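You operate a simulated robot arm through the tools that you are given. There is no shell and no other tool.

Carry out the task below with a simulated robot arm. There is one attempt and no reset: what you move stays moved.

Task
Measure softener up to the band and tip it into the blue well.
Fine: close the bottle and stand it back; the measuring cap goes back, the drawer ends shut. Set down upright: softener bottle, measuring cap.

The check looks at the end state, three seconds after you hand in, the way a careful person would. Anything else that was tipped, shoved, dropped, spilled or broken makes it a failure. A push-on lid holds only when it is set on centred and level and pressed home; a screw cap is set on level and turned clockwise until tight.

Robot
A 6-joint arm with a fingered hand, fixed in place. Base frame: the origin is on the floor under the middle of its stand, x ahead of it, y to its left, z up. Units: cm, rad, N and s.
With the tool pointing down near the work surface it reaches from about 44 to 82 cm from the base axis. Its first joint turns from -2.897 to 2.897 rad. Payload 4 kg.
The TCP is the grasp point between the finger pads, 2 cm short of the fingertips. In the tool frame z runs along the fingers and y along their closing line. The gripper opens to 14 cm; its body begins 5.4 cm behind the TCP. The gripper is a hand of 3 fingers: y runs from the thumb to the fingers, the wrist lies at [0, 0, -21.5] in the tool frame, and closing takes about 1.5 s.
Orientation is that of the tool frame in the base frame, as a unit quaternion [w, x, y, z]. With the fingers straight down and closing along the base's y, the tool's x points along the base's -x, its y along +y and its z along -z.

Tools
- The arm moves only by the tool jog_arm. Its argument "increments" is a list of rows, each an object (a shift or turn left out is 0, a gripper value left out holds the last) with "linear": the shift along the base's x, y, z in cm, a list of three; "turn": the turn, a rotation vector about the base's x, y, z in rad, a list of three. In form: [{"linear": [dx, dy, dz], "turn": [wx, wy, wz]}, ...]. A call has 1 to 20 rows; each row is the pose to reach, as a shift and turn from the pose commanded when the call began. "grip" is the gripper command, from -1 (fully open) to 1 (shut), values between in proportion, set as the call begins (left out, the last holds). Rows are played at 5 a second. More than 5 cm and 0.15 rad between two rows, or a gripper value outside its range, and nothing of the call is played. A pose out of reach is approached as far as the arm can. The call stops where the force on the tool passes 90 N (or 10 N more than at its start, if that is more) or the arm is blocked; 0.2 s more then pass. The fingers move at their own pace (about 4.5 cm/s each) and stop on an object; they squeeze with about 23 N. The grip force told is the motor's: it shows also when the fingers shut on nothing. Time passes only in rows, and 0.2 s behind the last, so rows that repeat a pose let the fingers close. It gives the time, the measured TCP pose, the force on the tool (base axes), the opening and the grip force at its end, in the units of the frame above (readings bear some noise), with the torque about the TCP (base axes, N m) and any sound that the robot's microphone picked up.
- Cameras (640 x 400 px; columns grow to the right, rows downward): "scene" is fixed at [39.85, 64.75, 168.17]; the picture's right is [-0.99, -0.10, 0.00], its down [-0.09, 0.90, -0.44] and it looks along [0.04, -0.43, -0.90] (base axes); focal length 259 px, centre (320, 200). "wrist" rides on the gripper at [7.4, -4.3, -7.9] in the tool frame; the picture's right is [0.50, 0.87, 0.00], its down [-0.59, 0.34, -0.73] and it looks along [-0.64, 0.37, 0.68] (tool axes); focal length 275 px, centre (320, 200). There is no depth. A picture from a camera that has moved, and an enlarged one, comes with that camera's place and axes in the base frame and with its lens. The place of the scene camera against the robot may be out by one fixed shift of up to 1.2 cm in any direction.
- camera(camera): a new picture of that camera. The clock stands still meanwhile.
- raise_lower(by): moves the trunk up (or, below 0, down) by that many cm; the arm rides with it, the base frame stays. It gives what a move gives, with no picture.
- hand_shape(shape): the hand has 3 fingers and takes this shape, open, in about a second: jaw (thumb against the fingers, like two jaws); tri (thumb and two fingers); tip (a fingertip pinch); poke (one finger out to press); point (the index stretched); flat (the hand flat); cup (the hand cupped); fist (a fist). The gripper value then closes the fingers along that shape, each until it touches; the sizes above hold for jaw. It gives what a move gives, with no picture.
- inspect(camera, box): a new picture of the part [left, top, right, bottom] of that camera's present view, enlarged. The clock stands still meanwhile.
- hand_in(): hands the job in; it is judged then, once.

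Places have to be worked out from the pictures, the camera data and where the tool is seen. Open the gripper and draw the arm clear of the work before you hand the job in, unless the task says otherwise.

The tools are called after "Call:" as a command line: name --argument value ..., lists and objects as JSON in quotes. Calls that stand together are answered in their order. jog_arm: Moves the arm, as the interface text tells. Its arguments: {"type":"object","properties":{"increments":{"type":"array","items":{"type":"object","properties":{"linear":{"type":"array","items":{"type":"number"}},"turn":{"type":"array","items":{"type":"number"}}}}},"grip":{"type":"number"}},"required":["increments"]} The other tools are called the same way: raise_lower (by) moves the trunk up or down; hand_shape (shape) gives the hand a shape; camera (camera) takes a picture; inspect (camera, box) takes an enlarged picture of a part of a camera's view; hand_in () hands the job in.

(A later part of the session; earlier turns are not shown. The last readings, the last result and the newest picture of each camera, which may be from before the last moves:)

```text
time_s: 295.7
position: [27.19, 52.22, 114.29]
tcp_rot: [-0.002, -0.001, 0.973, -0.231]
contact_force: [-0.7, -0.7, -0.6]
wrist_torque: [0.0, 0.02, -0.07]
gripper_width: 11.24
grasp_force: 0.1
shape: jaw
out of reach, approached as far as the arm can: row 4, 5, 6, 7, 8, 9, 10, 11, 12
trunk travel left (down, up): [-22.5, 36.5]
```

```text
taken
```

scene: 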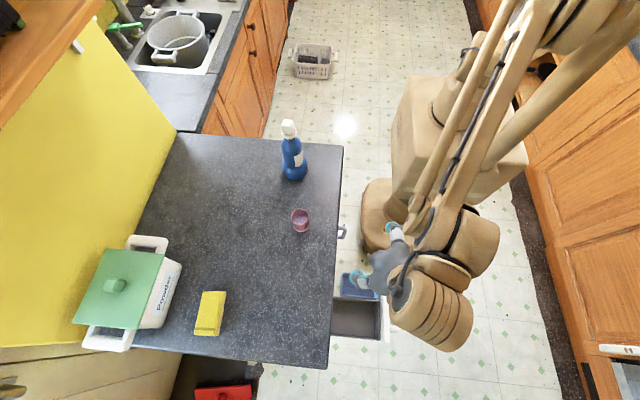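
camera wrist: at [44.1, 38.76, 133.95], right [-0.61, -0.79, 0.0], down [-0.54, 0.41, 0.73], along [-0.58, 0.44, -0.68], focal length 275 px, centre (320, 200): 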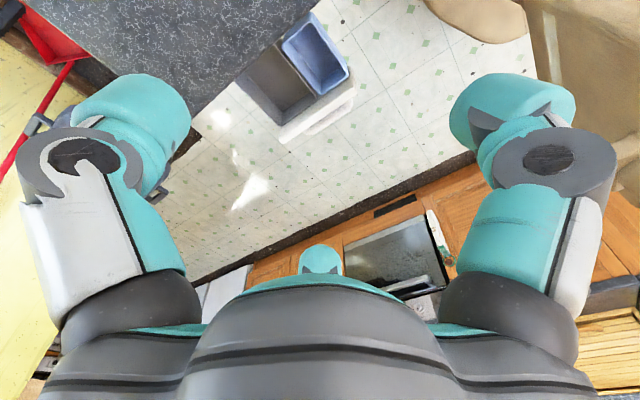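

That direction is out of the arm's reach. A tilt with the tool ending up pointing to +x (wrist out over the floor) should be better; it pours along the well's long side. I return to vertical, turn the yaw by +90°, and test that tilt.

Call:
jog_arm --increments '[{"turn": [0.12, 0, 0]}, {"turn": [0.24, 0, 0]}, {"turn": [0.36, 0, 0]}, {"turn": [0.466, 0, 0]}]'

Call:
jog_arm --increments '[{"turn": [0, 0, 0.14]}, {"turn": [0, 0, 0.28]}, {"turn": [0, 0, 0.42]}, {"turn": [0, 0, 0.56]}, {"turn": [0, 0, 0.7]}, {"turn": [0, 0, 0.84]}, {"turn": [0, 0, 0.98]}, {"turn": [0, 0, 1.12]}, {"turn": [0, 0, 1.26]}, {"turn": [0, 0, 1.4]}, {"turn": [0, 0, 1.54]}, {"turn": [0, 0, 1.571]}]'

Call:
jog_arm --increments '[{"turn": [0, -0.14, 0]}, {"turn": [0, -0.28, 0]}, {"turn": [0, -0.42, 0]}, {"turn": [0, -0.56, 0]}, {"turn": [0, -0.7, 0]}, {"turn": [0, -0.84, 0]}, {"turn": [0, -0.98, 0]}, {"turn": [0, -1.12, 0]}, {"turn": [0, -1.26, 0]}, {"turn": [0, -1.4, 0]}, {"turn": [0, -1.54, 0]}, {"turn": [0, -1.68, 0]}, {"turn": [0, -1.8, 0]}]'

Call:
camera --camera "scene"

```text
time_s: 296.7
position: [27.39, 52.21, 114.28]
tcp_rot: [-0.001, -0.002, 1.0, -0.001]
contact_force: [0.6, -0.3, 1.1]
wrist_torque: [0.0, 0.02, 0.01]
gripper_width: 11.21
grasp_force: 0.2
shape: jaw
trunk travel left (down, up): [-22.5, 36.5]
```

```text
time_s: 299.3
position: [27.27, 52.26, 114.22]
tcp_rot: [0.0, 0.709, -0.705, 0.001]
contact_force: [-0.8, -0.2, 0.6]
wrist_torque: [-0.04, -0.01, -0.01]
gripper_width: 11.21
grasp_force: 0.1
shape: jaw
trunk travel left (down, up): [-22.5, 36.5]
```

```text
time_s: 302.1
position: [27.2, 52.32, 114.16]
tcp_rot: [-0.553, 0.439, -0.439, 0.556]
contact_force: [-1.0, -0.1, -0.1]
wrist_torque: [-0.02, -0.01, 0.0]
gripper_width: 11.22
grasp_force: 0.1
shape: jaw
trunk travel left (down, up): [-22.5, 36.5]
```

```text
taken
```

scene: 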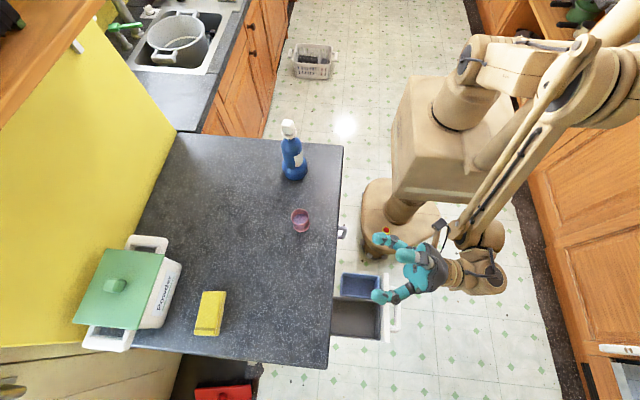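

The full 103° tilt with the tool toward +x is reachable. I test it lower down, at pouring height z 92 over the well, still empty-handed.

Call:
jog_arm --increments '[{"linear": [0.5, 0.1, -3]}, {"linear": [1, 0.2, -6]}, {"linear": [1.5, 0.2, -9]}, {"linear": [2, 0.2, -12]}, {"linear": [2.3, 0.2, -15]}, {"linear": [2.3, 0.2, -18]}, {"linear": [2.3, 0.2, -20]}, {"linear": [2.3, 0.2, -22]}]'

Call:
camera --camera "scene"

Call:
inspect --camera "scene" --box '[310, 220, 430, 350]'

```text
time_s: 303.9
position: [29.66, 53.58, 98.71]
tcp_rot: [-0.552, 0.439, -0.44, 0.556]
contact_force: [-0.7, 0.2, -0.8]
wrist_torque: [0.03, -0.01, -0.03]
gripper_width: 11.23
grasp_force: 0.0
shape: jaw
out of reach, approached as far as the arm can: row 4, 5, 6, 7, 8
trunk travel left (down, up): [-22.5, 36.5]
```

```text
taken
```

scene: 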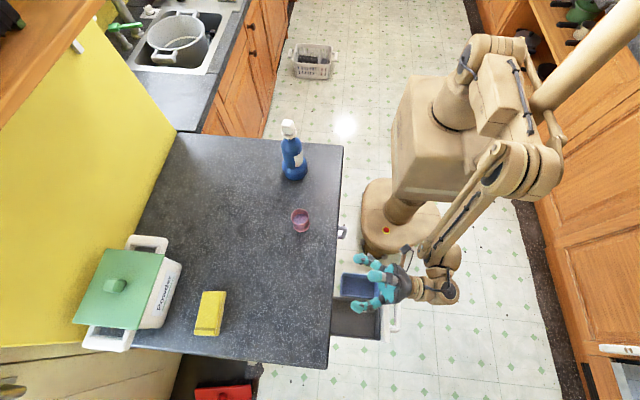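

```text
3.08 times, centred on (370, 285) of scene
camera zoom: at [39.85, 64.75, 168.17], right [-0.99, -0.1, 0.0], down [-0.09, 0.9, -0.44], along [0.04, -0.43, -0.9], focal length 796 px, centre (166, -62)
```

zoom: 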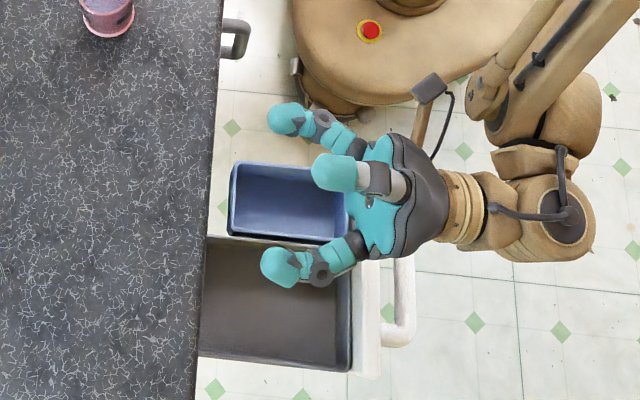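

At this trunk height the tilted pose is limited to about z 102; I can lower the trunk for the pour. Now I go back up, return the tool to vertical (keeping yaw +90°), and head for the cup.

Call:
jog_arm --increments '[{"linear": [-0.3, -0.3, 3]}, {"linear": [-0.6, -0.6, 6]}, {"linear": [-1, -1, 9]}, {"linear": [-1.5, -1.2, 12]}, {"linear": [-2, -1.2, 15.5]}]'

Call:
jog_arm --increments '[{"turn": [0, 0.14, 0]}, {"turn": [0, 0.28, 0]}, {"turn": [0, 0.42, 0]}, {"turn": [0, 0.56, 0]}, {"turn": [0, 0.7, 0]}, {"turn": [0, 0.84, 0]}, {"turn": [0, 0.98, 0]}, {"turn": [0, 1.12, 0]}, {"turn": [0, 1.26, 0]}, {"turn": [0, 1.4, 0]}, {"turn": [0, 1.54, 0]}, {"turn": [0, 1.68, 0]}, {"turn": [0, 1.8, 0]}]'

Call:
jog_arm --increments '[{"linear": [2, -1.4, 0]}, {"linear": [4.5, -3, 0]}, {"linear": [7, -4.8, 0]}, {"linear": [10, -6.8, 0]}, {"linear": [13, -8.8, 0]}, {"linear": [16, -11, 0]}, {"linear": [19, -13.2, 0]}, {"linear": [21.3, -15, 0]}]' --grip -1

Call:
camera --camera "wrist"

Call:
camera --camera "scene"

```text
time_s: 305.1
position: [27.75, 52.47, 114.38]
tcp_rot: [-0.553, 0.439, -0.439, 0.556]
contact_force: [-0.9, 0.3, -0.2]
wrist_torque: [0.01, 0.02, -0.04]
gripper_width: 11.19
grasp_force: 0.0
shape: jaw
trunk travel left (down, up): [-22.5, 36.5]
```

```text
time_s: 307.9
position: [27.76, 52.75, 114.41]
tcp_rot: [0.001, 0.709, -0.706, 0.0]
contact_force: [0.7, 0.2, 0.7]
wrist_torque: [-0.02, 0.05, 0.02]
gripper_width: 11.22
grasp_force: 0.0
shape: jaw
trunk travel left (down, up): [-22.5, 36.5]
```

```text
time_s: 309.7
position: [48.74, 37.46, 114.48]
tcp_rot: [0.0, 0.708, -0.706, 0.001]
contact_force: [0.5, -0.3, 0.5]
wrist_torque: [0.02, 0.05, 0.0]
gripper_width: 14.0
grasp_force: 0.1
shape: jaw
trunk travel left (down, up): [-22.5, 36.5]
```

```text
taken
camera wrist: at [53.12, 30.09, 122.28], right [-0.86, -0.5, 0.0], down [-0.34, 0.59, 0.73], along [-0.37, 0.63, -0.68], focal length 275 px, centre (320, 200)
```

wrist: 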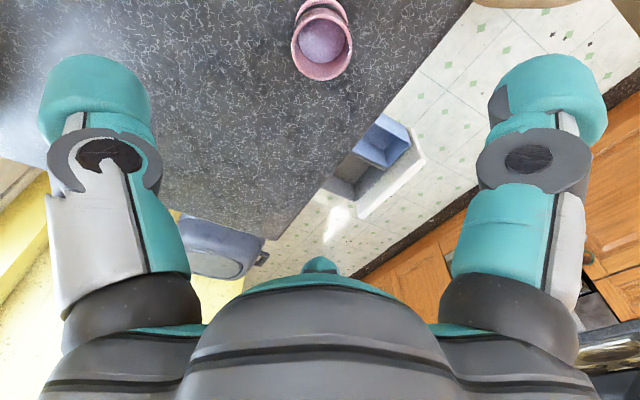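

```text
taken
```

scene: 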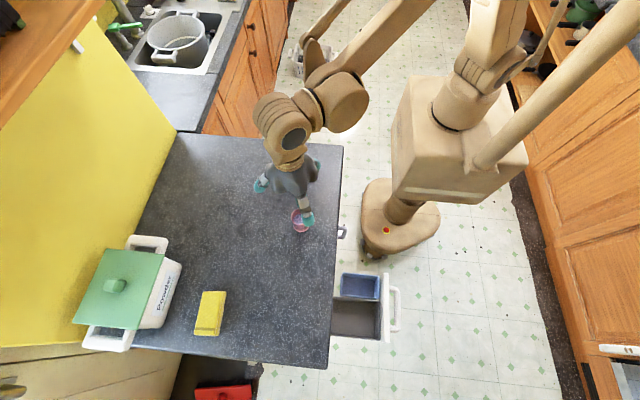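

Good view of the filled cup from above. I zoom in to find its centre and check the fill level.

Call:
inspect --camera "wrist" --box '[270, 0, 380, 100]'

```text
4.00 times, centred on (325, 50) of wrist
camera zoom: at [53.12, 30.09, 122.28], right [-0.86, -0.5, 0.0], down [-0.34, 0.59, 0.73], along [-0.37, 0.63, -0.68], focal length 1101 px, centre (300, 800)
```

zoom: 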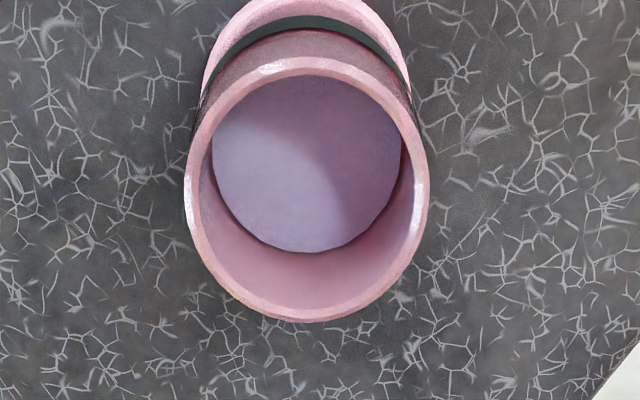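

Cup centre at (48.79, 37.25), rim about z 97, liquid about 3.1 cm below the rim, matching the band. I centre and descend to grip just below the rim.

Call:
jog_arm --increments '[{"linear": [-0.05, -0.25, -3]}, {"linear": [-0.05, -0.25, -6]}, {"linear": [-0.05, -0.25, -9]}, {"linear": [-0.05, -0.25, -12]}, {"linear": [-0.05, -0.25, -15]}, {"linear": [-0.05, -0.25, -17]}, {"linear": [-0.05, -0.25, -18.1]}, {"linear": [-0.05, -0.25, -18.1]}]'

Call:
camera --camera "wrist"

Call:
inspect --camera "scene" --box '[250, 160, 350, 250]'

```text
time_s: 311.5
position: [48.92, 37.5, 96.28]
tcp_rot: [0.0, 0.708, -0.706, 0.001]
contact_force: [-0.1, 0.1, 0.3]
wrist_torque: [-0.03, -0.02, 0.0]
gripper_width: 13.99
grasp_force: 0.0
shape: jaw
trunk travel left (down, up): [-22.5, 36.5]
```

```text
taken
camera wrist: at [53.36, 30.11, 104.15], right [-0.86, -0.5, 0.0], down [-0.34, 0.59, 0.73], along [-0.37, 0.63, -0.68], focal length 275 px, centre (320, 200)
```

wrist: 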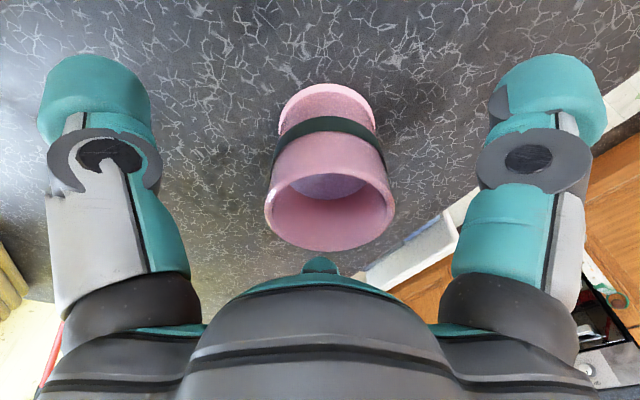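

```text
4.44 times, centred on (300, 205) of scene
camera zoom: at [39.85, 64.75, 168.17], right [-0.99, -0.1, 0.0], down [-0.09, 0.9, -0.44], along [0.04, -0.43, -0.9], focal length 1149 px, centre (409, 178)
```

zoom: 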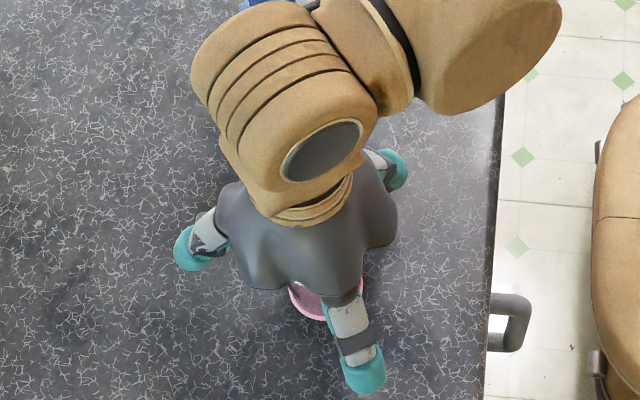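

The cup is about 0.25/0.35 cm off from the hand's axis. I correct that and verify.

Call:
jog_arm --increments '[{"linear": [-0.12, -0.16, 0]}, {"linear": [-0.23, -0.33, 0]}, {"linear": [-0.23, -0.33, 0]}]'

Call:
inspect --camera "wrist" --box '[220, 60, 440, 260]'

```text
time_s: 312.3
position: [48.72, 37.05, 96.32]
tcp_rot: [0.0, 0.708, -0.706, 0.002]
contact_force: [-0.5, -0.3, 0.3]
wrist_torque: [0.03, -0.02, 0.0]
gripper_width: 14.01
grasp_force: 0.1
shape: jaw
trunk travel left (down, up): [-22.5, 36.5]
```

```text
2.00 times, centred on (330, 160) of wrist
camera zoom: at [53.07, 29.76, 104.13], right [-0.86, -0.5, 0.0], down [-0.34, 0.59, 0.73], along [-0.37, 0.63, -0.68], focal length 551 px, centre (300, 280)
```

zoom: 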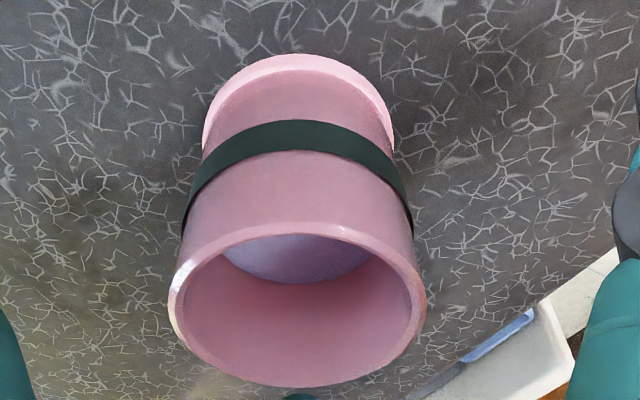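

Centred within 1.5 mm. I make that last correction and close the fingers on the cup in two stages.

Call:
jog_arm --increments '[{"linear": [0.08, -0.1, 0]}, {"linear": [0.08, -0.1, 0]}, {"linear": [0.08, -0.1, 0]}, {"linear": [0.08, -0.1, 0]}, {"linear": [0.08, -0.1, 0]}]' --grip 0.1

Call:
camera --camera "wrist"

```text
time_s: 313.5
position: [48.82, 36.89, 96.21]
tcp_rot: [0.0, 0.708, -0.706, 0.001]
contact_force: [0.3, 0.7, 0.0]
wrist_torque: [-0.02, 0.01, 0.0]
gripper_width: 6.32
grasp_force: 0.1
shape: jaw
trunk travel left (down, up): [-22.5, 36.5]
```

```text
taken
camera wrist: at [53.16, 29.57, 104.11], right [-0.86, -0.5, 0.0], down [-0.34, 0.59, 0.73], along [-0.37, 0.63, -0.68], focal length 275 px, centre (320, 200)
```

wrist: 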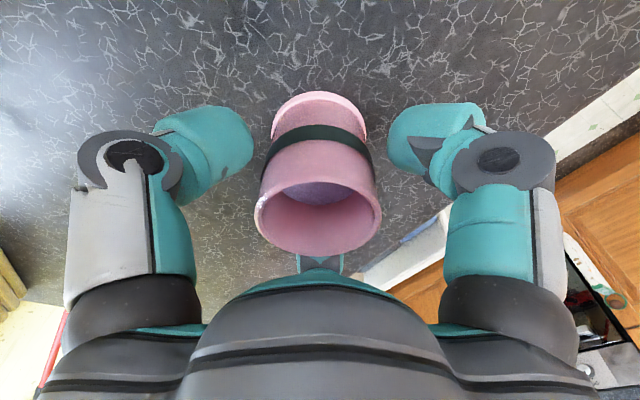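

Fingers are close all round. I close fully to grip.

Call:
jog_arm --increments '[{"linear": [0, 0, 0]}, {"linear": [0, 0, 0]}, {"linear": [0, 0, 0]}, {"linear": [0, 0, 0]}, {"linear": [0, 0, 0]}]' --grip 1

Call:
camera --camera "wrist"

```text
time_s: 314.7
position: [48.82, 36.98, 96.26]
tcp_rot: [0.0, 0.709, -0.706, 0.001]
contact_force: [-0.1, 0.0, -0.1]
wrist_torque: [0.01, 0.01, 0.0]
gripper_width: 4.29
grasp_force: 23.4
shape: jaw
trunk travel left (down, up): [-22.5, 36.5]
```

```text
taken
camera wrist: at [53.16, 29.57, 104.1], right [-0.86, -0.5, 0.0], down [-0.34, 0.59, 0.73], along [-0.37, 0.63, -0.68], focal length 275 px, centre (320, 200)
```

wrist: 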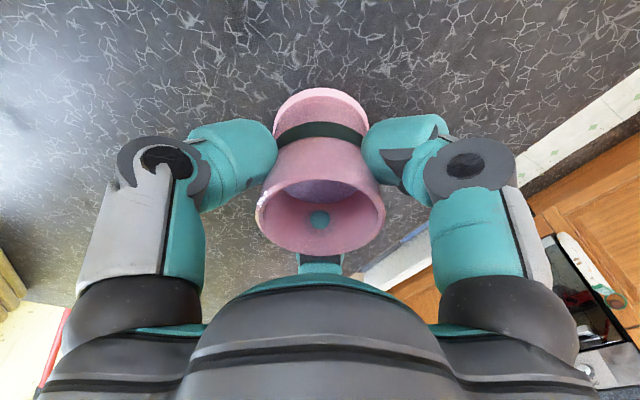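

The cup is gripped (23 N). I lift it gently and check that it hangs level.

Call:
jog_arm --increments '[{"linear": [0, 0, 0.4]}, {"linear": [0, 0, 1]}, {"linear": [0, 0, 2]}, {"linear": [0, 0, 3]}, {"linear": [0, 0, 4]}]'

Call:
camera --camera "wrist"

Call:
inspect --camera "scene" --box '[250, 160, 350, 250]'

```text
time_s: 315.9
position: [48.83, 36.78, 100.21]
tcp_rot: [0.0, 0.709, -0.705, 0.001]
contact_force: [0.0, -0.3, -1.4]
wrist_torque: [0.04, -0.05, 0.01]
gripper_width: 4.34
grasp_force: 22.8
shape: jaw
trunk travel left (down, up): [-22.5, 36.5]
```

```text
taken
camera wrist: at [53.16, 29.46, 108.04], right [-0.86, -0.5, 0.0], down [-0.34, 0.59, 0.73], along [-0.37, 0.63, -0.68], focal length 275 px, centre (320, 200)
```

wrist: 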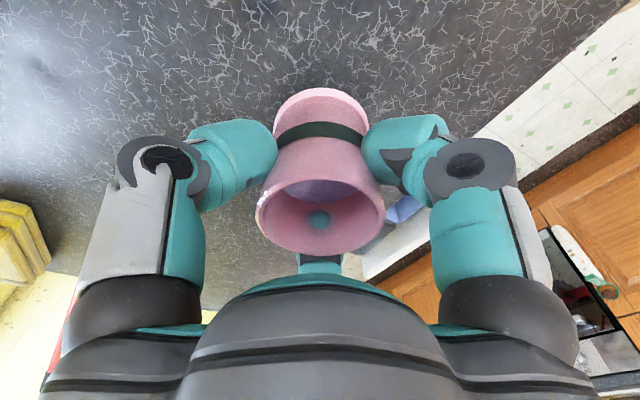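

```text
4.44 times, centred on (300, 205) of scene
camera zoom: at [39.85, 64.75, 168.17], right [-0.99, -0.1, 0.0], down [-0.09, 0.9, -0.44], along [0.04, -0.43, -0.9], focal length 1149 px, centre (409, 178)
```

zoom: 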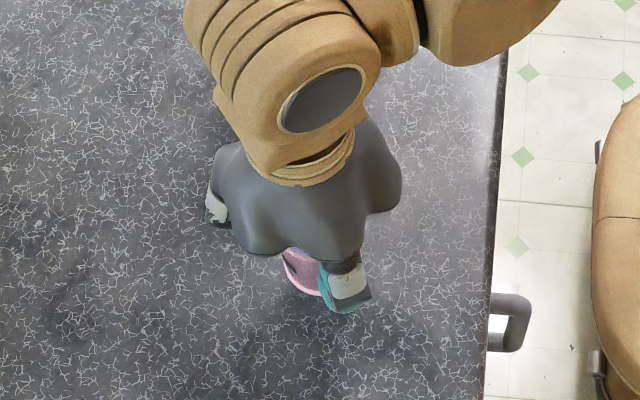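

The cup hangs level, weight about 1.4 N. I raise it and carry it slowly over to above the well.

Call:
jog_arm --increments '[{"linear": [0, 0, 2.5]}, {"linear": [0, 0, 5]}, {"linear": [0, 0, 7.5]}, {"linear": [-1.2, 1, 10]}, {"linear": [-3, 2.4, 11.8]}, {"linear": [-5, 4, 11.8]}, {"linear": [-7, 5.6, 11.8]}, {"linear": [-9, 7.2, 11.8]}, {"linear": [-11, 8.8, 11.8]}, {"linear": [-13, 10.4, 11.8]}, {"linear": [-15, 12, 11.8]}, {"linear": [-17, 13.7, 11.8]}, {"linear": [-18.6, 15, 11.8]}, {"linear": [-19.4, 15.6, 11.8]}]'

Call:
camera --camera "scene"

Call:
camera --camera "wrist"

```text
time_s: 318.9
position: [29.2, 52.61, 111.92]
tcp_rot: [0.0, 0.708, -0.706, 0.002]
contact_force: [0.7, -0.2, -1.2]
wrist_torque: [0.03, -0.03, -0.01]
gripper_width: 4.32
grasp_force: 22.6
shape: jaw
trunk travel left (down, up): [-22.5, 36.5]
```

```text
taken
```

scene: 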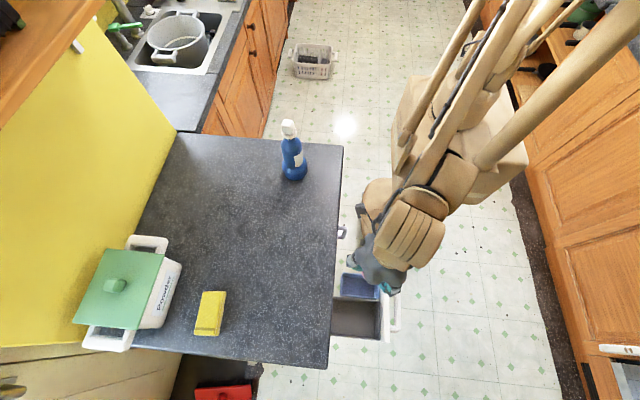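

```text
taken
camera wrist: at [33.6, 45.27, 119.76], right [-0.86, -0.5, 0.0], down [-0.34, 0.59, 0.73], along [-0.37, 0.63, -0.68], focal length 275 px, centre (320, 200)
```

wrist: 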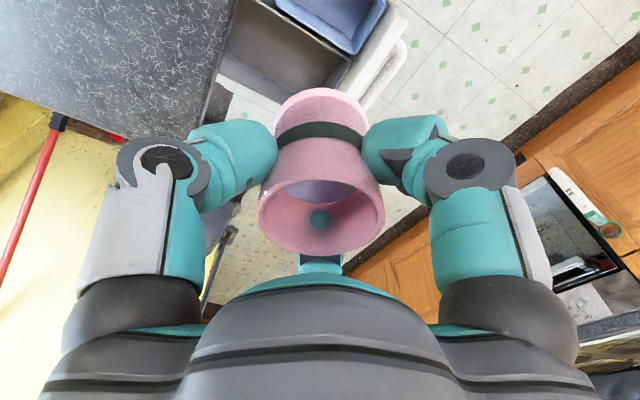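

The cup is upright above the well at (29.3, 52.7). I lower the trunk by 14 cm so the pour happens closer to the well.

Call:
raise_lower --by -14

Call:
camera --camera "wrist"

Call:
camera --camera "scene"

```text
time_s: 320.6
position: [29.3, 52.61, 98.0]
tcp_rot: [0.0, 0.709, -0.705, 0.001]
contact_force: [0.6, -0.3, -0.6]
wrist_torque: [-0.01, 0.03, 0.01]
gripper_width: 4.29
grasp_force: 23.0
shape: jaw
trunk travel left (down, up): [-8.5, 50.5]
```

```text
taken
camera wrist: at [33.63, 45.22, 105.78], right [-0.86, -0.5, 0.0], down [-0.34, 0.59, 0.73], along [-0.37, 0.63, -0.68], focal length 275 px, centre (320, 200)
```

wrist: 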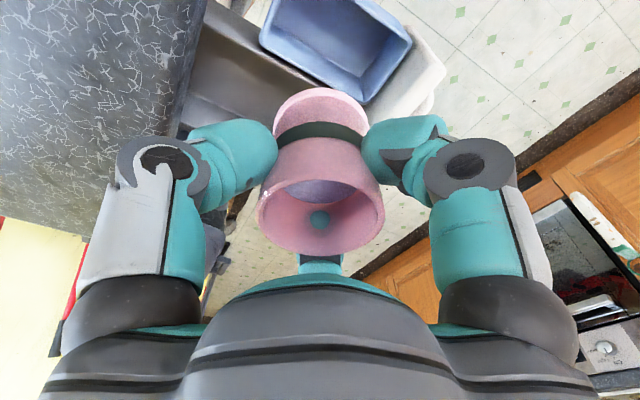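

```text
taken
```

scene: 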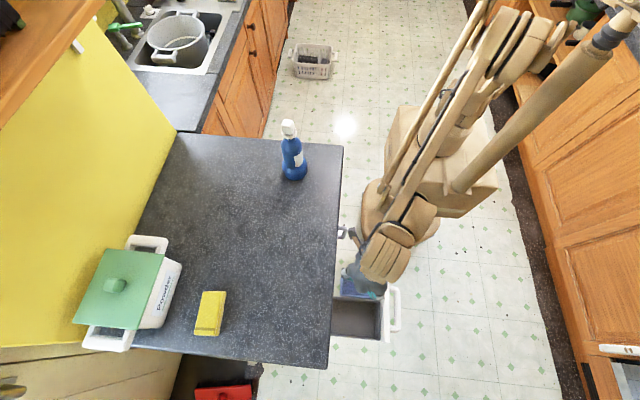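

TCP is at z 97.9. I shift 1 cm in +x (the stream will drift toward −x), lower 2 cm and tilt to about 43°, still short of flowing.

Call:
jog_arm --increments '[{"linear": [0.3, -0.1, -0.5], "turn": [0, -0.1, 0]}, {"linear": [0.6, -0.15, -1], "turn": [0, -0.22, 0]}, {"linear": [1, -0.15, -1.5], "turn": [0, -0.35, 0]}, {"linear": [1, -0.15, -2], "turn": [0, -0.48, 0]}, {"linear": [1, -0.15, -2], "turn": [0, -0.62, 0]}, {"linear": [1, -0.15, -2], "turn": [0, -0.75, 0]}]'

Call:
camera --camera "wrist"

Call:
inspect --camera "scene" --box '[310, 220, 430, 350]'

```text
time_s: 322.0
position: [30.17, 52.24, 95.95]
tcp_rot: [-0.259, 0.658, -0.656, 0.263]
contact_force: [-0.2, -0.1, -1.8]
wrist_torque: [-0.01, 0.05, -0.01]
gripper_width: 4.31
grasp_force: 23.0
shape: jaw
trunk travel left (down, up): [-8.5, 50.5]
```

```text
taken
camera wrist: at [28.09, 45.03, 104.6], right [-0.63, -0.5, -0.59], down [-0.75, 0.59, 0.3], along [0.2, 0.63, -0.75], focal length 275 px, centre (320, 200)
```

wrist: 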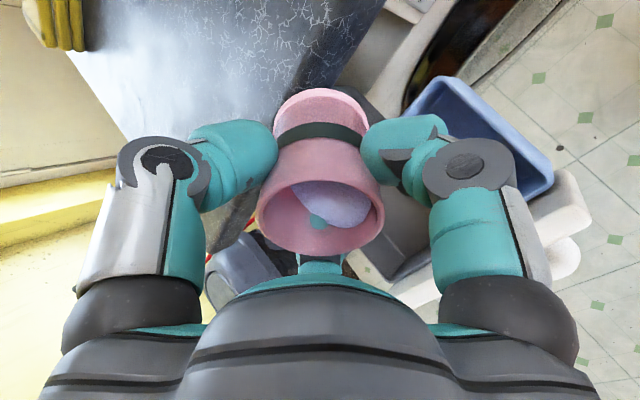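

```text
3.08 times, centred on (370, 285) of scene
camera zoom: at [39.85, 64.75, 168.17], right [-0.99, -0.1, 0.0], down [-0.09, 0.9, -0.44], along [0.04, -0.43, -0.9], focal length 796 px, centre (166, -62)
```

zoom: 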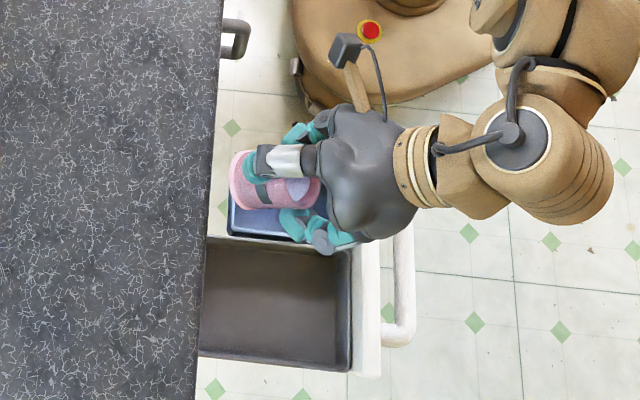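

The liquid has shifted toward the lip; two fingers flank the low side and leave it free. I continue tilting slowly to about 60°.

Call:
jog_arm --increments '[{"turn": [0, -0.07, 0]}, {"turn": [0, -0.14, 0]}, {"turn": [0, -0.21, 0]}, {"turn": [0, -0.28, 0]}, {"turn": [0, -0.3, 0]}]'

Call:
camera --camera "wrist"

Call:
inspect --camera "scene" --box '[330, 240, 400, 310]'

```text
time_s: 323.2
position: [30.34, 52.34, 95.92]
tcp_rot: [-0.354, 0.612, -0.611, 0.356]
contact_force: [-0.1, 0.2, -1.6]
wrist_torque: [0.02, 0.04, -0.01]
gripper_width: 4.29
grasp_force: 23.1
shape: jaw
trunk travel left (down, up): [-8.5, 50.5]
```

```text
taken
camera wrist: at [25.6, 45.02, 103.48], right [-0.43, -0.5, -0.75], down [-0.81, 0.59, 0.07], along [0.41, 0.63, -0.66], focal length 275 px, centre (320, 200)
```

wrist: 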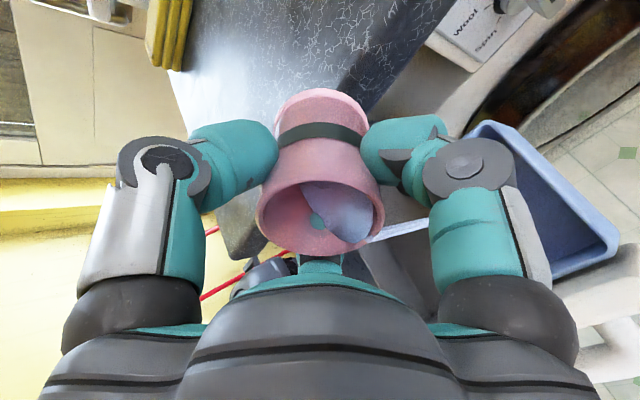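

```text
5.71 times, centred on (365, 275) of scene
camera zoom: at [39.85, 64.75, 168.17], right [-0.99, -0.1, 0.0], down [-0.09, 0.9, -0.44], along [0.04, -0.43, -0.9], focal length 1478 px, centre (63, -229)
```

zoom: 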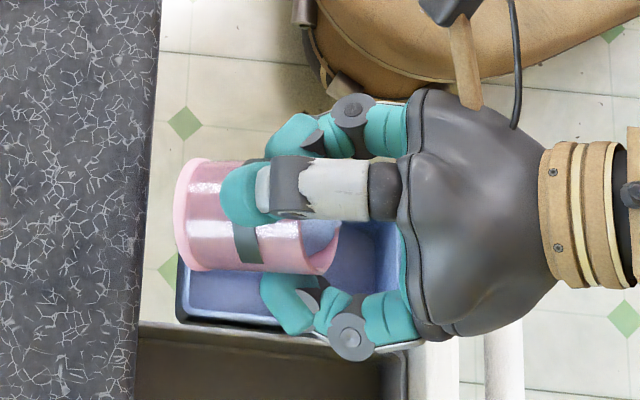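

The lip is over the middle of the well and the liquid is about to run. I tilt on gradually to 75°.

Call:
jog_arm --increments '[{"turn": [0, -0.06, 0]}, {"turn": [0, -0.12, 0]}, {"turn": [0, -0.18, 0]}, {"turn": [0, -0.24, 0]}]'

Call:
inspect --camera "scene" --box '[330, 240, 400, 310]'

Call:
camera --camera "wrist"

```text
time_s: 324.2
position: [30.34, 52.37, 96.05]
tcp_rot: [-0.425, 0.565, -0.564, 0.427]
contact_force: [0.8, 0.4, -0.8]
wrist_torque: [0.01, 0.03, -0.01]
gripper_width: 4.28
grasp_force: 22.5
shape: jaw
trunk travel left (down, up): [-8.5, 50.5]
```

```text
5.71 times, centred on (365, 275) of scene
camera zoom: at [39.85, 64.75, 168.17], right [-0.99, -0.1, 0.0], down [-0.09, 0.9, -0.44], along [0.04, -0.43, -0.9], focal length 1478 px, centre (63, -229)
```

zoom: 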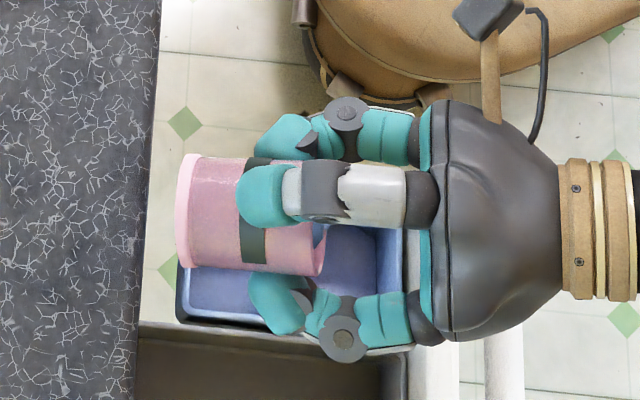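

```text
taken
camera wrist: at [23.96, 45.08, 102.15], right [-0.24, -0.5, -0.83], down [-0.8, 0.59, -0.13], along [0.55, 0.63, -0.54], focal length 275 px, centre (320, 200)
```

wrist: 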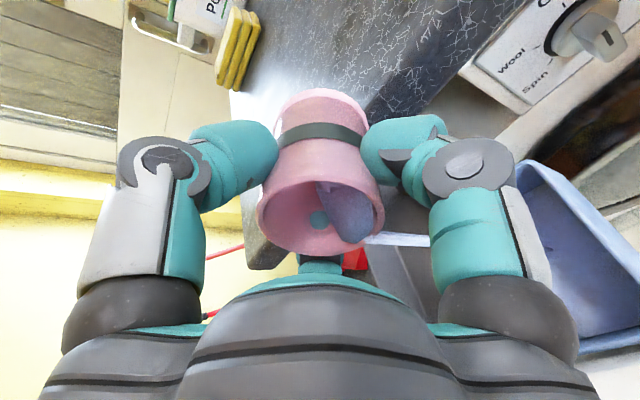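

The liquid is right at the lip. I keep tilting slowly to 88°.

Call:
jog_arm --increments '[{"turn": [0, -0.06, 0]}, {"turn": [0, -0.12, 0]}, {"turn": [0, -0.18, 0]}, {"turn": [0, -0.24, 0]}]'

Call:
inspect --camera "scene" --box '[330, 240, 400, 310]'

Call:
camera --camera "wrist"

```text
time_s: 325.2
position: [30.21, 52.46, 95.83]
tcp_rot: [-0.489, 0.51, -0.509, 0.491]
contact_force: [0.7, 0.2, -0.4]
wrist_torque: [0.01, 0.02, 0.02]
gripper_width: 4.28
grasp_force: 23.3
shape: jaw
trunk travel left (down, up): [-8.5, 50.5]
```

```text
5.71 times, centred on (365, 275) of scene
camera zoom: at [39.85, 64.75, 168.17], right [-0.99, -0.1, 0.0], down [-0.09, 0.9, -0.44], along [0.04, -0.43, -0.9], focal length 1478 px, centre (63, -229)
```

zoom: 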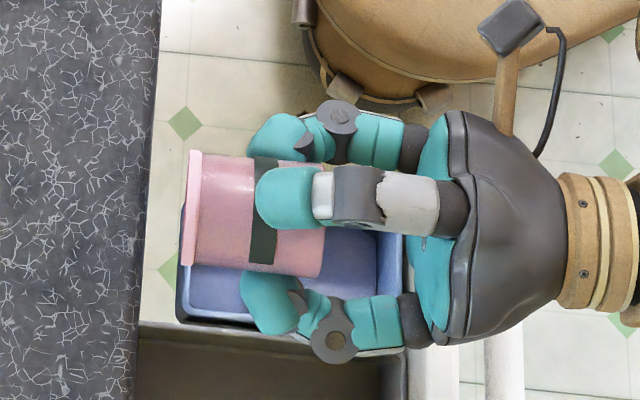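

```text
taken
camera wrist: at [22.59, 45.11, 100.44], right [-0.03, -0.5, -0.86], down [-0.75, 0.59, -0.31], along [0.67, 0.63, -0.4], focal length 275 px, centre (320, 200)
```

wrist: 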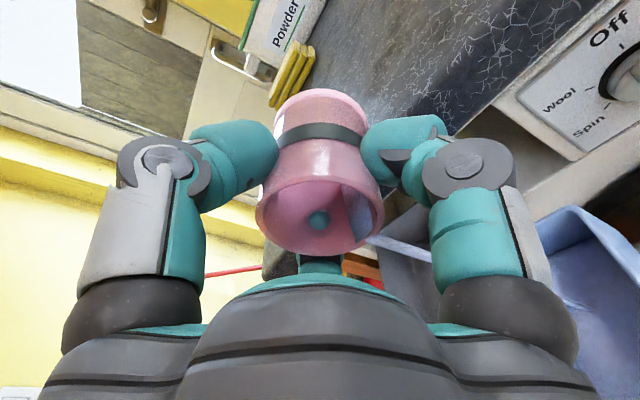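

The weight has dropped and only a small wedge of liquid remains. I continue to about 105° and dwell.

Call:
jog_arm --increments '[{"turn": [0, -0.07, 0]}, {"turn": [0, -0.14, 0]}, {"turn": [0, -0.21, 0]}, {"turn": [0, -0.28, 0]}, {"turn": [0, -0.28, 0]}, {"turn": [0, -0.28, 0]}, {"turn": [0, -0.28, 0]}]'

Call:
inspect --camera "wrist" --box '[220, 60, 420, 280]'

Call:
inspect --camera "scene" --box '[330, 240, 400, 310]'

```text
time_s: 326.8
position: [30.27, 52.45, 95.88]
tcp_rot: [-0.555, 0.437, -0.436, 0.558]
contact_force: [0.0, 0.5, -0.3]
wrist_torque: [0.03, 0.0, 0.0]
gripper_width: 4.29
grasp_force: 23.3
shape: jaw
trunk travel left (down, up): [-8.5, 50.5]
```

```text
1.82 times, centred on (320, 170) of wrist
camera zoom: at [21.61, 45.1, 98.13], right [0.21, -0.5, -0.84], down [-0.63, 0.59, -0.51], along [0.75, 0.63, -0.2], focal length 500 px, centre (320, 254)
```

zoom: 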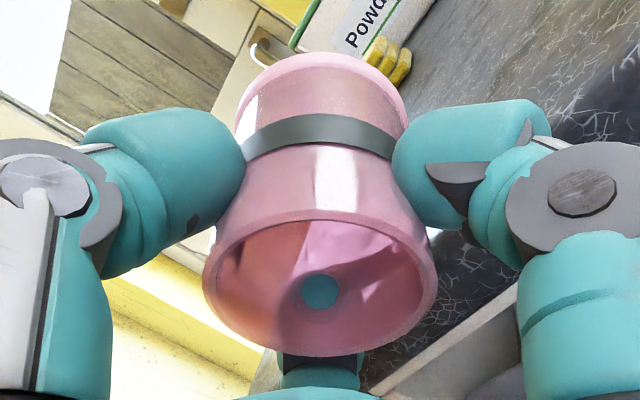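

```text
5.71 times, centred on (365, 275) of scene
camera zoom: at [39.85, 64.75, 168.17], right [-0.99, -0.1, 0.0], down [-0.09, 0.9, -0.44], along [0.04, -0.43, -0.9], focal length 1478 px, centre (63, -229)
```

zoom: 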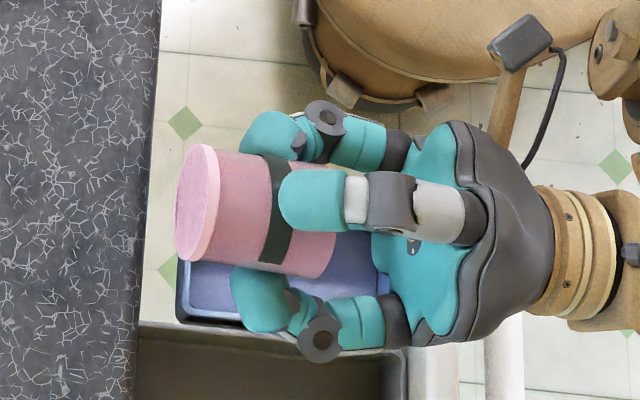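

The cup is empty now. I tilt it back upright.

Call:
jog_arm --increments '[{"turn": [0, 0, 0]}, {"turn": [0, 0, 0]}, {"turn": [0, 0.14, 0]}, {"turn": [0, 0.28, 0]}, {"turn": [0, 0.42, 0]}, {"turn": [0, 0.56, 0]}, {"turn": [0, 0.7, 0]}, {"turn": [0, 0.84, 0]}, {"turn": [0, 0.98, 0]}, {"turn": [0, 1.12, 0]}, {"turn": [0, 1.26, 0]}, {"turn": [0, 1.4, 0]}, {"turn": [0, 1.54, 0]}, {"turn": [0, 1.68, 0]}, {"turn": [0, 1.81, 0]}]'

Call:
raise_lower --by 14

Call:
camera --camera "wrist"

Call:
inspect --camera "wrist" --box '[240, 0, 420, 110]'

```text
time_s: 330.0
position: [30.22, 52.45, 95.96]
tcp_rot: [0.001, 0.708, -0.706, 0.001]
contact_force: [-0.6, -0.4, -0.7]
wrist_torque: [0.01, 0.02, 0.03]
gripper_width: 4.28
grasp_force: 23.7
shape: jaw
trunk travel left (down, up): [-8.5, 50.5]
```

```text
time_s: 331.7
position: [30.26, 52.38, 109.98]
tcp_rot: [0.001, 0.708, -0.706, 0.002]
contact_force: [-0.4, -0.3, 0.2]
wrist_torque: [-0.05, -0.01, -0.01]
gripper_width: 4.25
grasp_force: 23.2
shape: jaw
trunk travel left (down, up): [-22.5, 36.5]
```

```text
taken
camera wrist: at [34.69, 45.1, 117.78], right [-0.86, -0.5, 0.0], down [-0.34, 0.59, 0.73], along [-0.37, 0.63, -0.68], focal length 275 px, centre (320, 200)
```

wrist: 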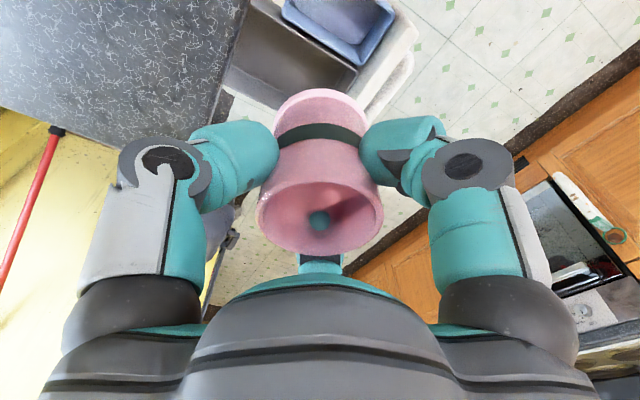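

```text
3.56 times, centred on (330, 55) of wrist
camera zoom: at [34.69, 45.1, 117.78], right [-0.86, -0.5, 0.0], down [-0.34, 0.59, 0.73], along [-0.37, 0.63, -0.68], focal length 979 px, centre (284, 716)
```

zoom: 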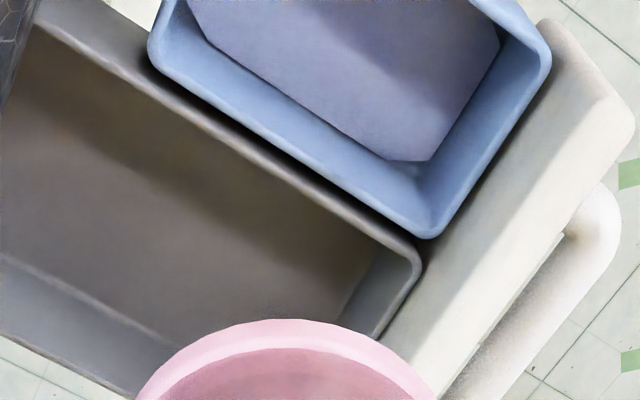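

The lavender softener lies in the blue well, no spill on the drawer. I carry the empty cup back to its place on the counter.

Call:
jog_arm --increments '[{"linear": [0, 0, 2]}, {"linear": [2, -1.7, 2.5]}, {"linear": [4.5, -3.8, 2.5]}, {"linear": [7, -5.9, 2.5]}, {"linear": [9.5, -8, 2.5]}, {"linear": [12, -10.1, 2.5]}, {"linear": [14.5, -12.2, 2.5]}, {"linear": [16.8, -14.1, 2.5]}, {"linear": [18.45, -15.5, 2.5]}, {"linear": [18.45, -15.5, -1]}, {"linear": [18.45, -15.5, -4.5]}, {"linear": [18.45, -15.5, -8]}, {"linear": [18.45, -15.5, -10.5]}, {"linear": [18.45, -15.5, -12.2]}]'

Call:
camera --camera "wrist"

Call:
camera --camera "scene"

```text
time_s: 334.7
position: [48.74, 37.03, 97.65]
tcp_rot: [0.001, 0.709, -0.705, 0.002]
contact_force: [0.7, -0.5, -0.7]
wrist_torque: [-0.01, 0.01, 0.01]
gripper_width: 4.23
grasp_force: 23.3
shape: jaw
trunk travel left (down, up): [-22.5, 36.5]
```

```text
taken
camera wrist: at [53.15, 29.67, 105.51], right [-0.86, -0.5, 0.0], down [-0.34, 0.59, 0.73], along [-0.37, 0.63, -0.68], focal length 275 px, centre (320, 200)
```

wrist: 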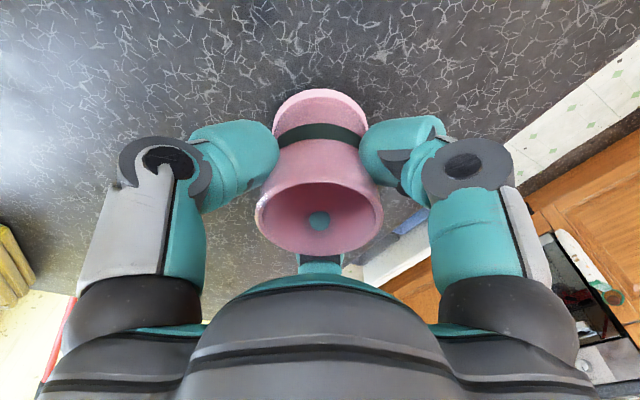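

```text
taken
```

scene: 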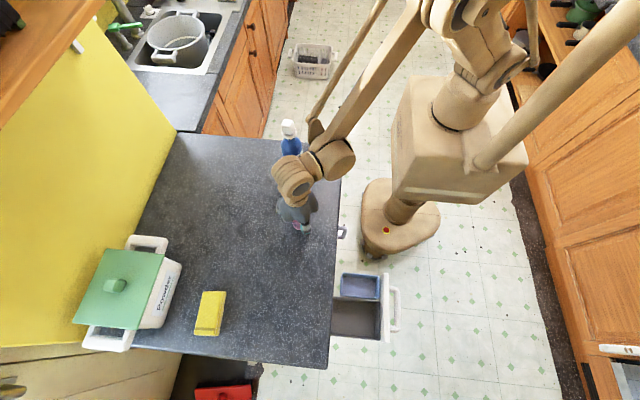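

Just above its old spot, (48.87, 37.1). I lower in small steps to the counter.

Call:
jog_arm --increments '[{"linear": [0, 0, -0.4]}, {"linear": [0, 0, -0.8]}, {"linear": [0, 0, -1.1]}, {"linear": [0, 0, -1.25]}]'

Call:
jog_arm --increments '[{"linear": [0, 0, -0.1]}, {"linear": [0, 0, -0.15]}]'

```text
time_s: 335.7
position: [48.8, 37.08, 96.54]
tcp_rot: [0.0, 0.709, -0.705, 0.001]
contact_force: [-0.5, -0.3, -0.9]
wrist_torque: [-0.01, -0.02, -0.01]
gripper_width: 4.25
grasp_force: 23.5
shape: jaw
trunk travel left (down, up): [-22.5, 36.5]
```

```text
time_s: 336.3
position: [48.73, 36.97, 96.4]
tcp_rot: [0.0, 0.709, -0.706, 0.001]
contact_force: [0.1, 0.2, -0.4]
wrist_torque: [0.02, -0.02, -0.02]
gripper_width: 4.22
grasp_force: 22.4
shape: jaw
trunk travel left (down, up): [-22.5, 36.5]
```

No contact yet. I lower a little more.

Call:
jog_arm --increments '[{"linear": [0, 0, -0.1]}, {"linear": [0, 0, -0.15]}]'

Call:
jog_arm --increments '[{"linear": [0, 0, -0.08]}, {"linear": [0, 0, -0.12]}]'

```text
time_s: 336.9
position: [48.58, 36.92, 96.24]
tcp_rot: [0.0, 0.709, -0.705, 0.002]
contact_force: [1.1, 0.0, 4.7]
wrist_torque: [0.06, 0.03, -0.02]
gripper_width: 4.25
grasp_force: 23.1
shape: jaw
trunk travel left (down, up): [-22.5, 36.5]
```

```text
time_s: 337.5
position: [48.73, 36.89, 96.09]
tcp_rot: [0.0, 0.708, -0.706, 0.001]
contact_force: [0.6, 3.4, 10.4]
wrist_torque: [0.25, 0.04, -0.03]
gripper_width: 4.3
grasp_force: 22.8
shape: jaw
trunk travel left (down, up): [-22.5, 36.5]
```

The cup stands on the counter (10 N). I ease slightly and open the fingers in two stages.

Call:
jog_arm --increments '[{"linear": [0, 0, 0.06]}, {"linear": [0, 0, 0.06]}, {"linear": [0, 0, 0.06]}]' --grip 0.1

Call:
camera --camera "wrist"

Call:
jog_arm --increments '[{"linear": [0, 0, 0]}, {"linear": [0, 0, 0]}, {"linear": [0, 0, 0]}, {"linear": [0, 0, 0]}, {"linear": [0, 0, 0]}, {"linear": [0, 0, 2]}, {"linear": [0, 0, 5]}, {"linear": [0, 0, 8]}, {"linear": [0, 0, 12]}, {"linear": [0, 0, 16]}]' --grip -1

Call:
camera --camera "wrist"

Call:
camera --camera "scene"

```text
time_s: 338.3
position: [48.68, 36.83, 96.13]
tcp_rot: [0.001, 0.708, -0.706, 0.002]
contact_force: [-0.1, 0.2, -0.2]
wrist_torque: [0.0, -0.01, 0.01]
gripper_width: 6.29
grasp_force: 0.0
shape: jaw
trunk travel left (down, up): [-22.5, 36.5]
```

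```text
taken
camera wrist: at [53.12, 29.53, 103.95], right [-0.86, -0.5, 0.0], down [-0.34, 0.59, 0.73], along [-0.37, 0.63, -0.68], focal length 275 px, centre (320, 200)
```

wrist: 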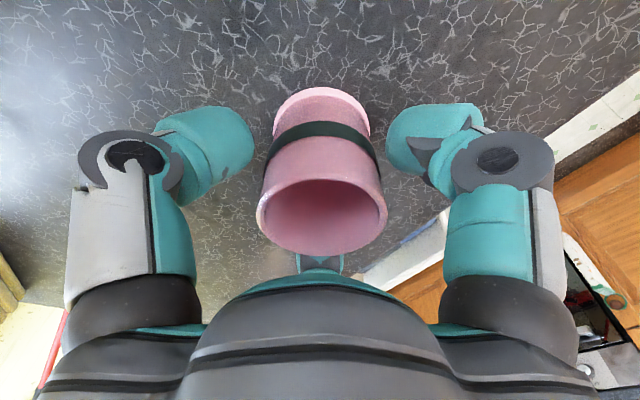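

```text
time_s: 340.5
position: [48.95, 37.18, 112.15]
tcp_rot: [0.0, 0.708, -0.706, 0.0]
contact_force: [0.3, 0.0, -0.2]
wrist_torque: [-0.01, -0.01, 0.01]
gripper_width: 13.99
grasp_force: 0.1
shape: jaw
trunk travel left (down, up): [-22.5, 36.5]
```

```text
taken
camera wrist: at [53.29, 29.82, 120.01], right [-0.86, -0.5, 0.0], down [-0.34, 0.59, 0.73], along [-0.37, 0.63, -0.68], focal length 275 px, centre (320, 200)
```

wrist: 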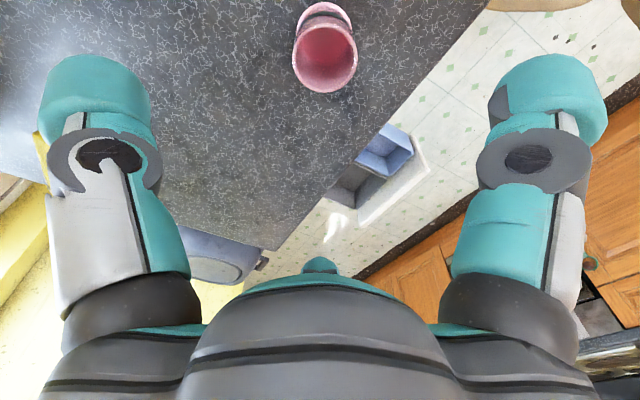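

```text
taken
```

scene: 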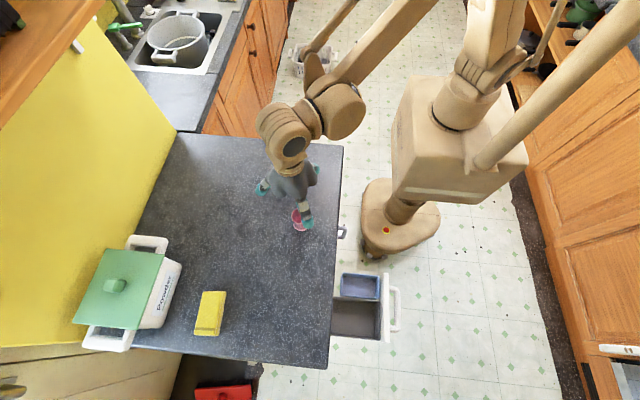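

The cup stands upright and empty in its place. Now the drawer: its panel's face is at x about 19 with the handle bar at x 13, z about 72, y 52–62. I close the hand into a fist and move out in front of the handle, high first.

Call:
jog_arm --increments '[{"linear": [-3, 1.4, 0], "turn": [0, 0, -0.11]}, {"linear": [-6, 2.8, 0], "turn": [0, 0, -0.22]}, {"linear": [-9, 4.2, 0], "turn": [0, 0, -0.34]}, {"linear": [-12, 5.6, 0], "turn": [0, 0, -0.45]}, {"linear": [-15, 7, 0], "turn": [0, 0, -0.56]}, {"linear": [-18, 8.4, 0], "turn": [0, 0, -0.67]}, {"linear": [-21, 9.8, 0], "turn": [0, 0, -0.79]}, {"linear": [-24, 11.2, 0], "turn": [0, 0, -0.9]}, {"linear": [-27, 12.6, 0], "turn": [0, 0, -1.01]}, {"linear": [-30, 14, 0], "turn": [0, 0, -1.12]}, {"linear": [-33, 15.4, 0], "turn": [0, 0, -1.24]}, {"linear": [-36, 16.8, 0], "turn": [0, 0, -1.35]}, {"linear": [-39, 18.2, 0], "turn": [0, 0, -1.46]}, {"linear": [-42, 19.6, 0], "turn": [0, 0, -1.57]}]' --grip 1

Call:
camera --camera "scene"

Call:
camera --camera "wrist"

```text
time_s: 343.7
position: [10.57, 55.43, 112.58]
tcp_rot: [0.0, 0.034, 0.999, -0.001]
contact_force: [0.5, -0.9, -0.3]
wrist_torque: [-0.03, -0.04, 0.01]
gripper_width: 0.0
grasp_force: 23.4
shape: jaw
trunk travel left (down, up): [-22.5, 36.5]
stopped in row 14: the arm was blocked; the commanded pose is now the measured one
```

```text
taken
```

scene: 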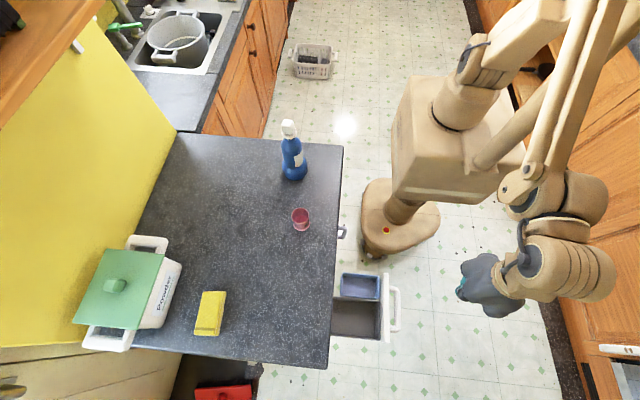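

```text
taken
camera wrist: at [3.12, 51.76, 120.48], right [-0.44, 0.9, 0.0], down [0.61, 0.3, 0.73], along [0.66, 0.32, -0.68], focal length 275 px, centre (320, 200)
```

wrist: 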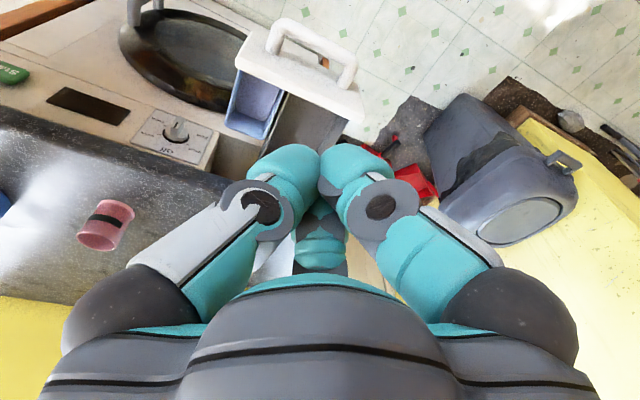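

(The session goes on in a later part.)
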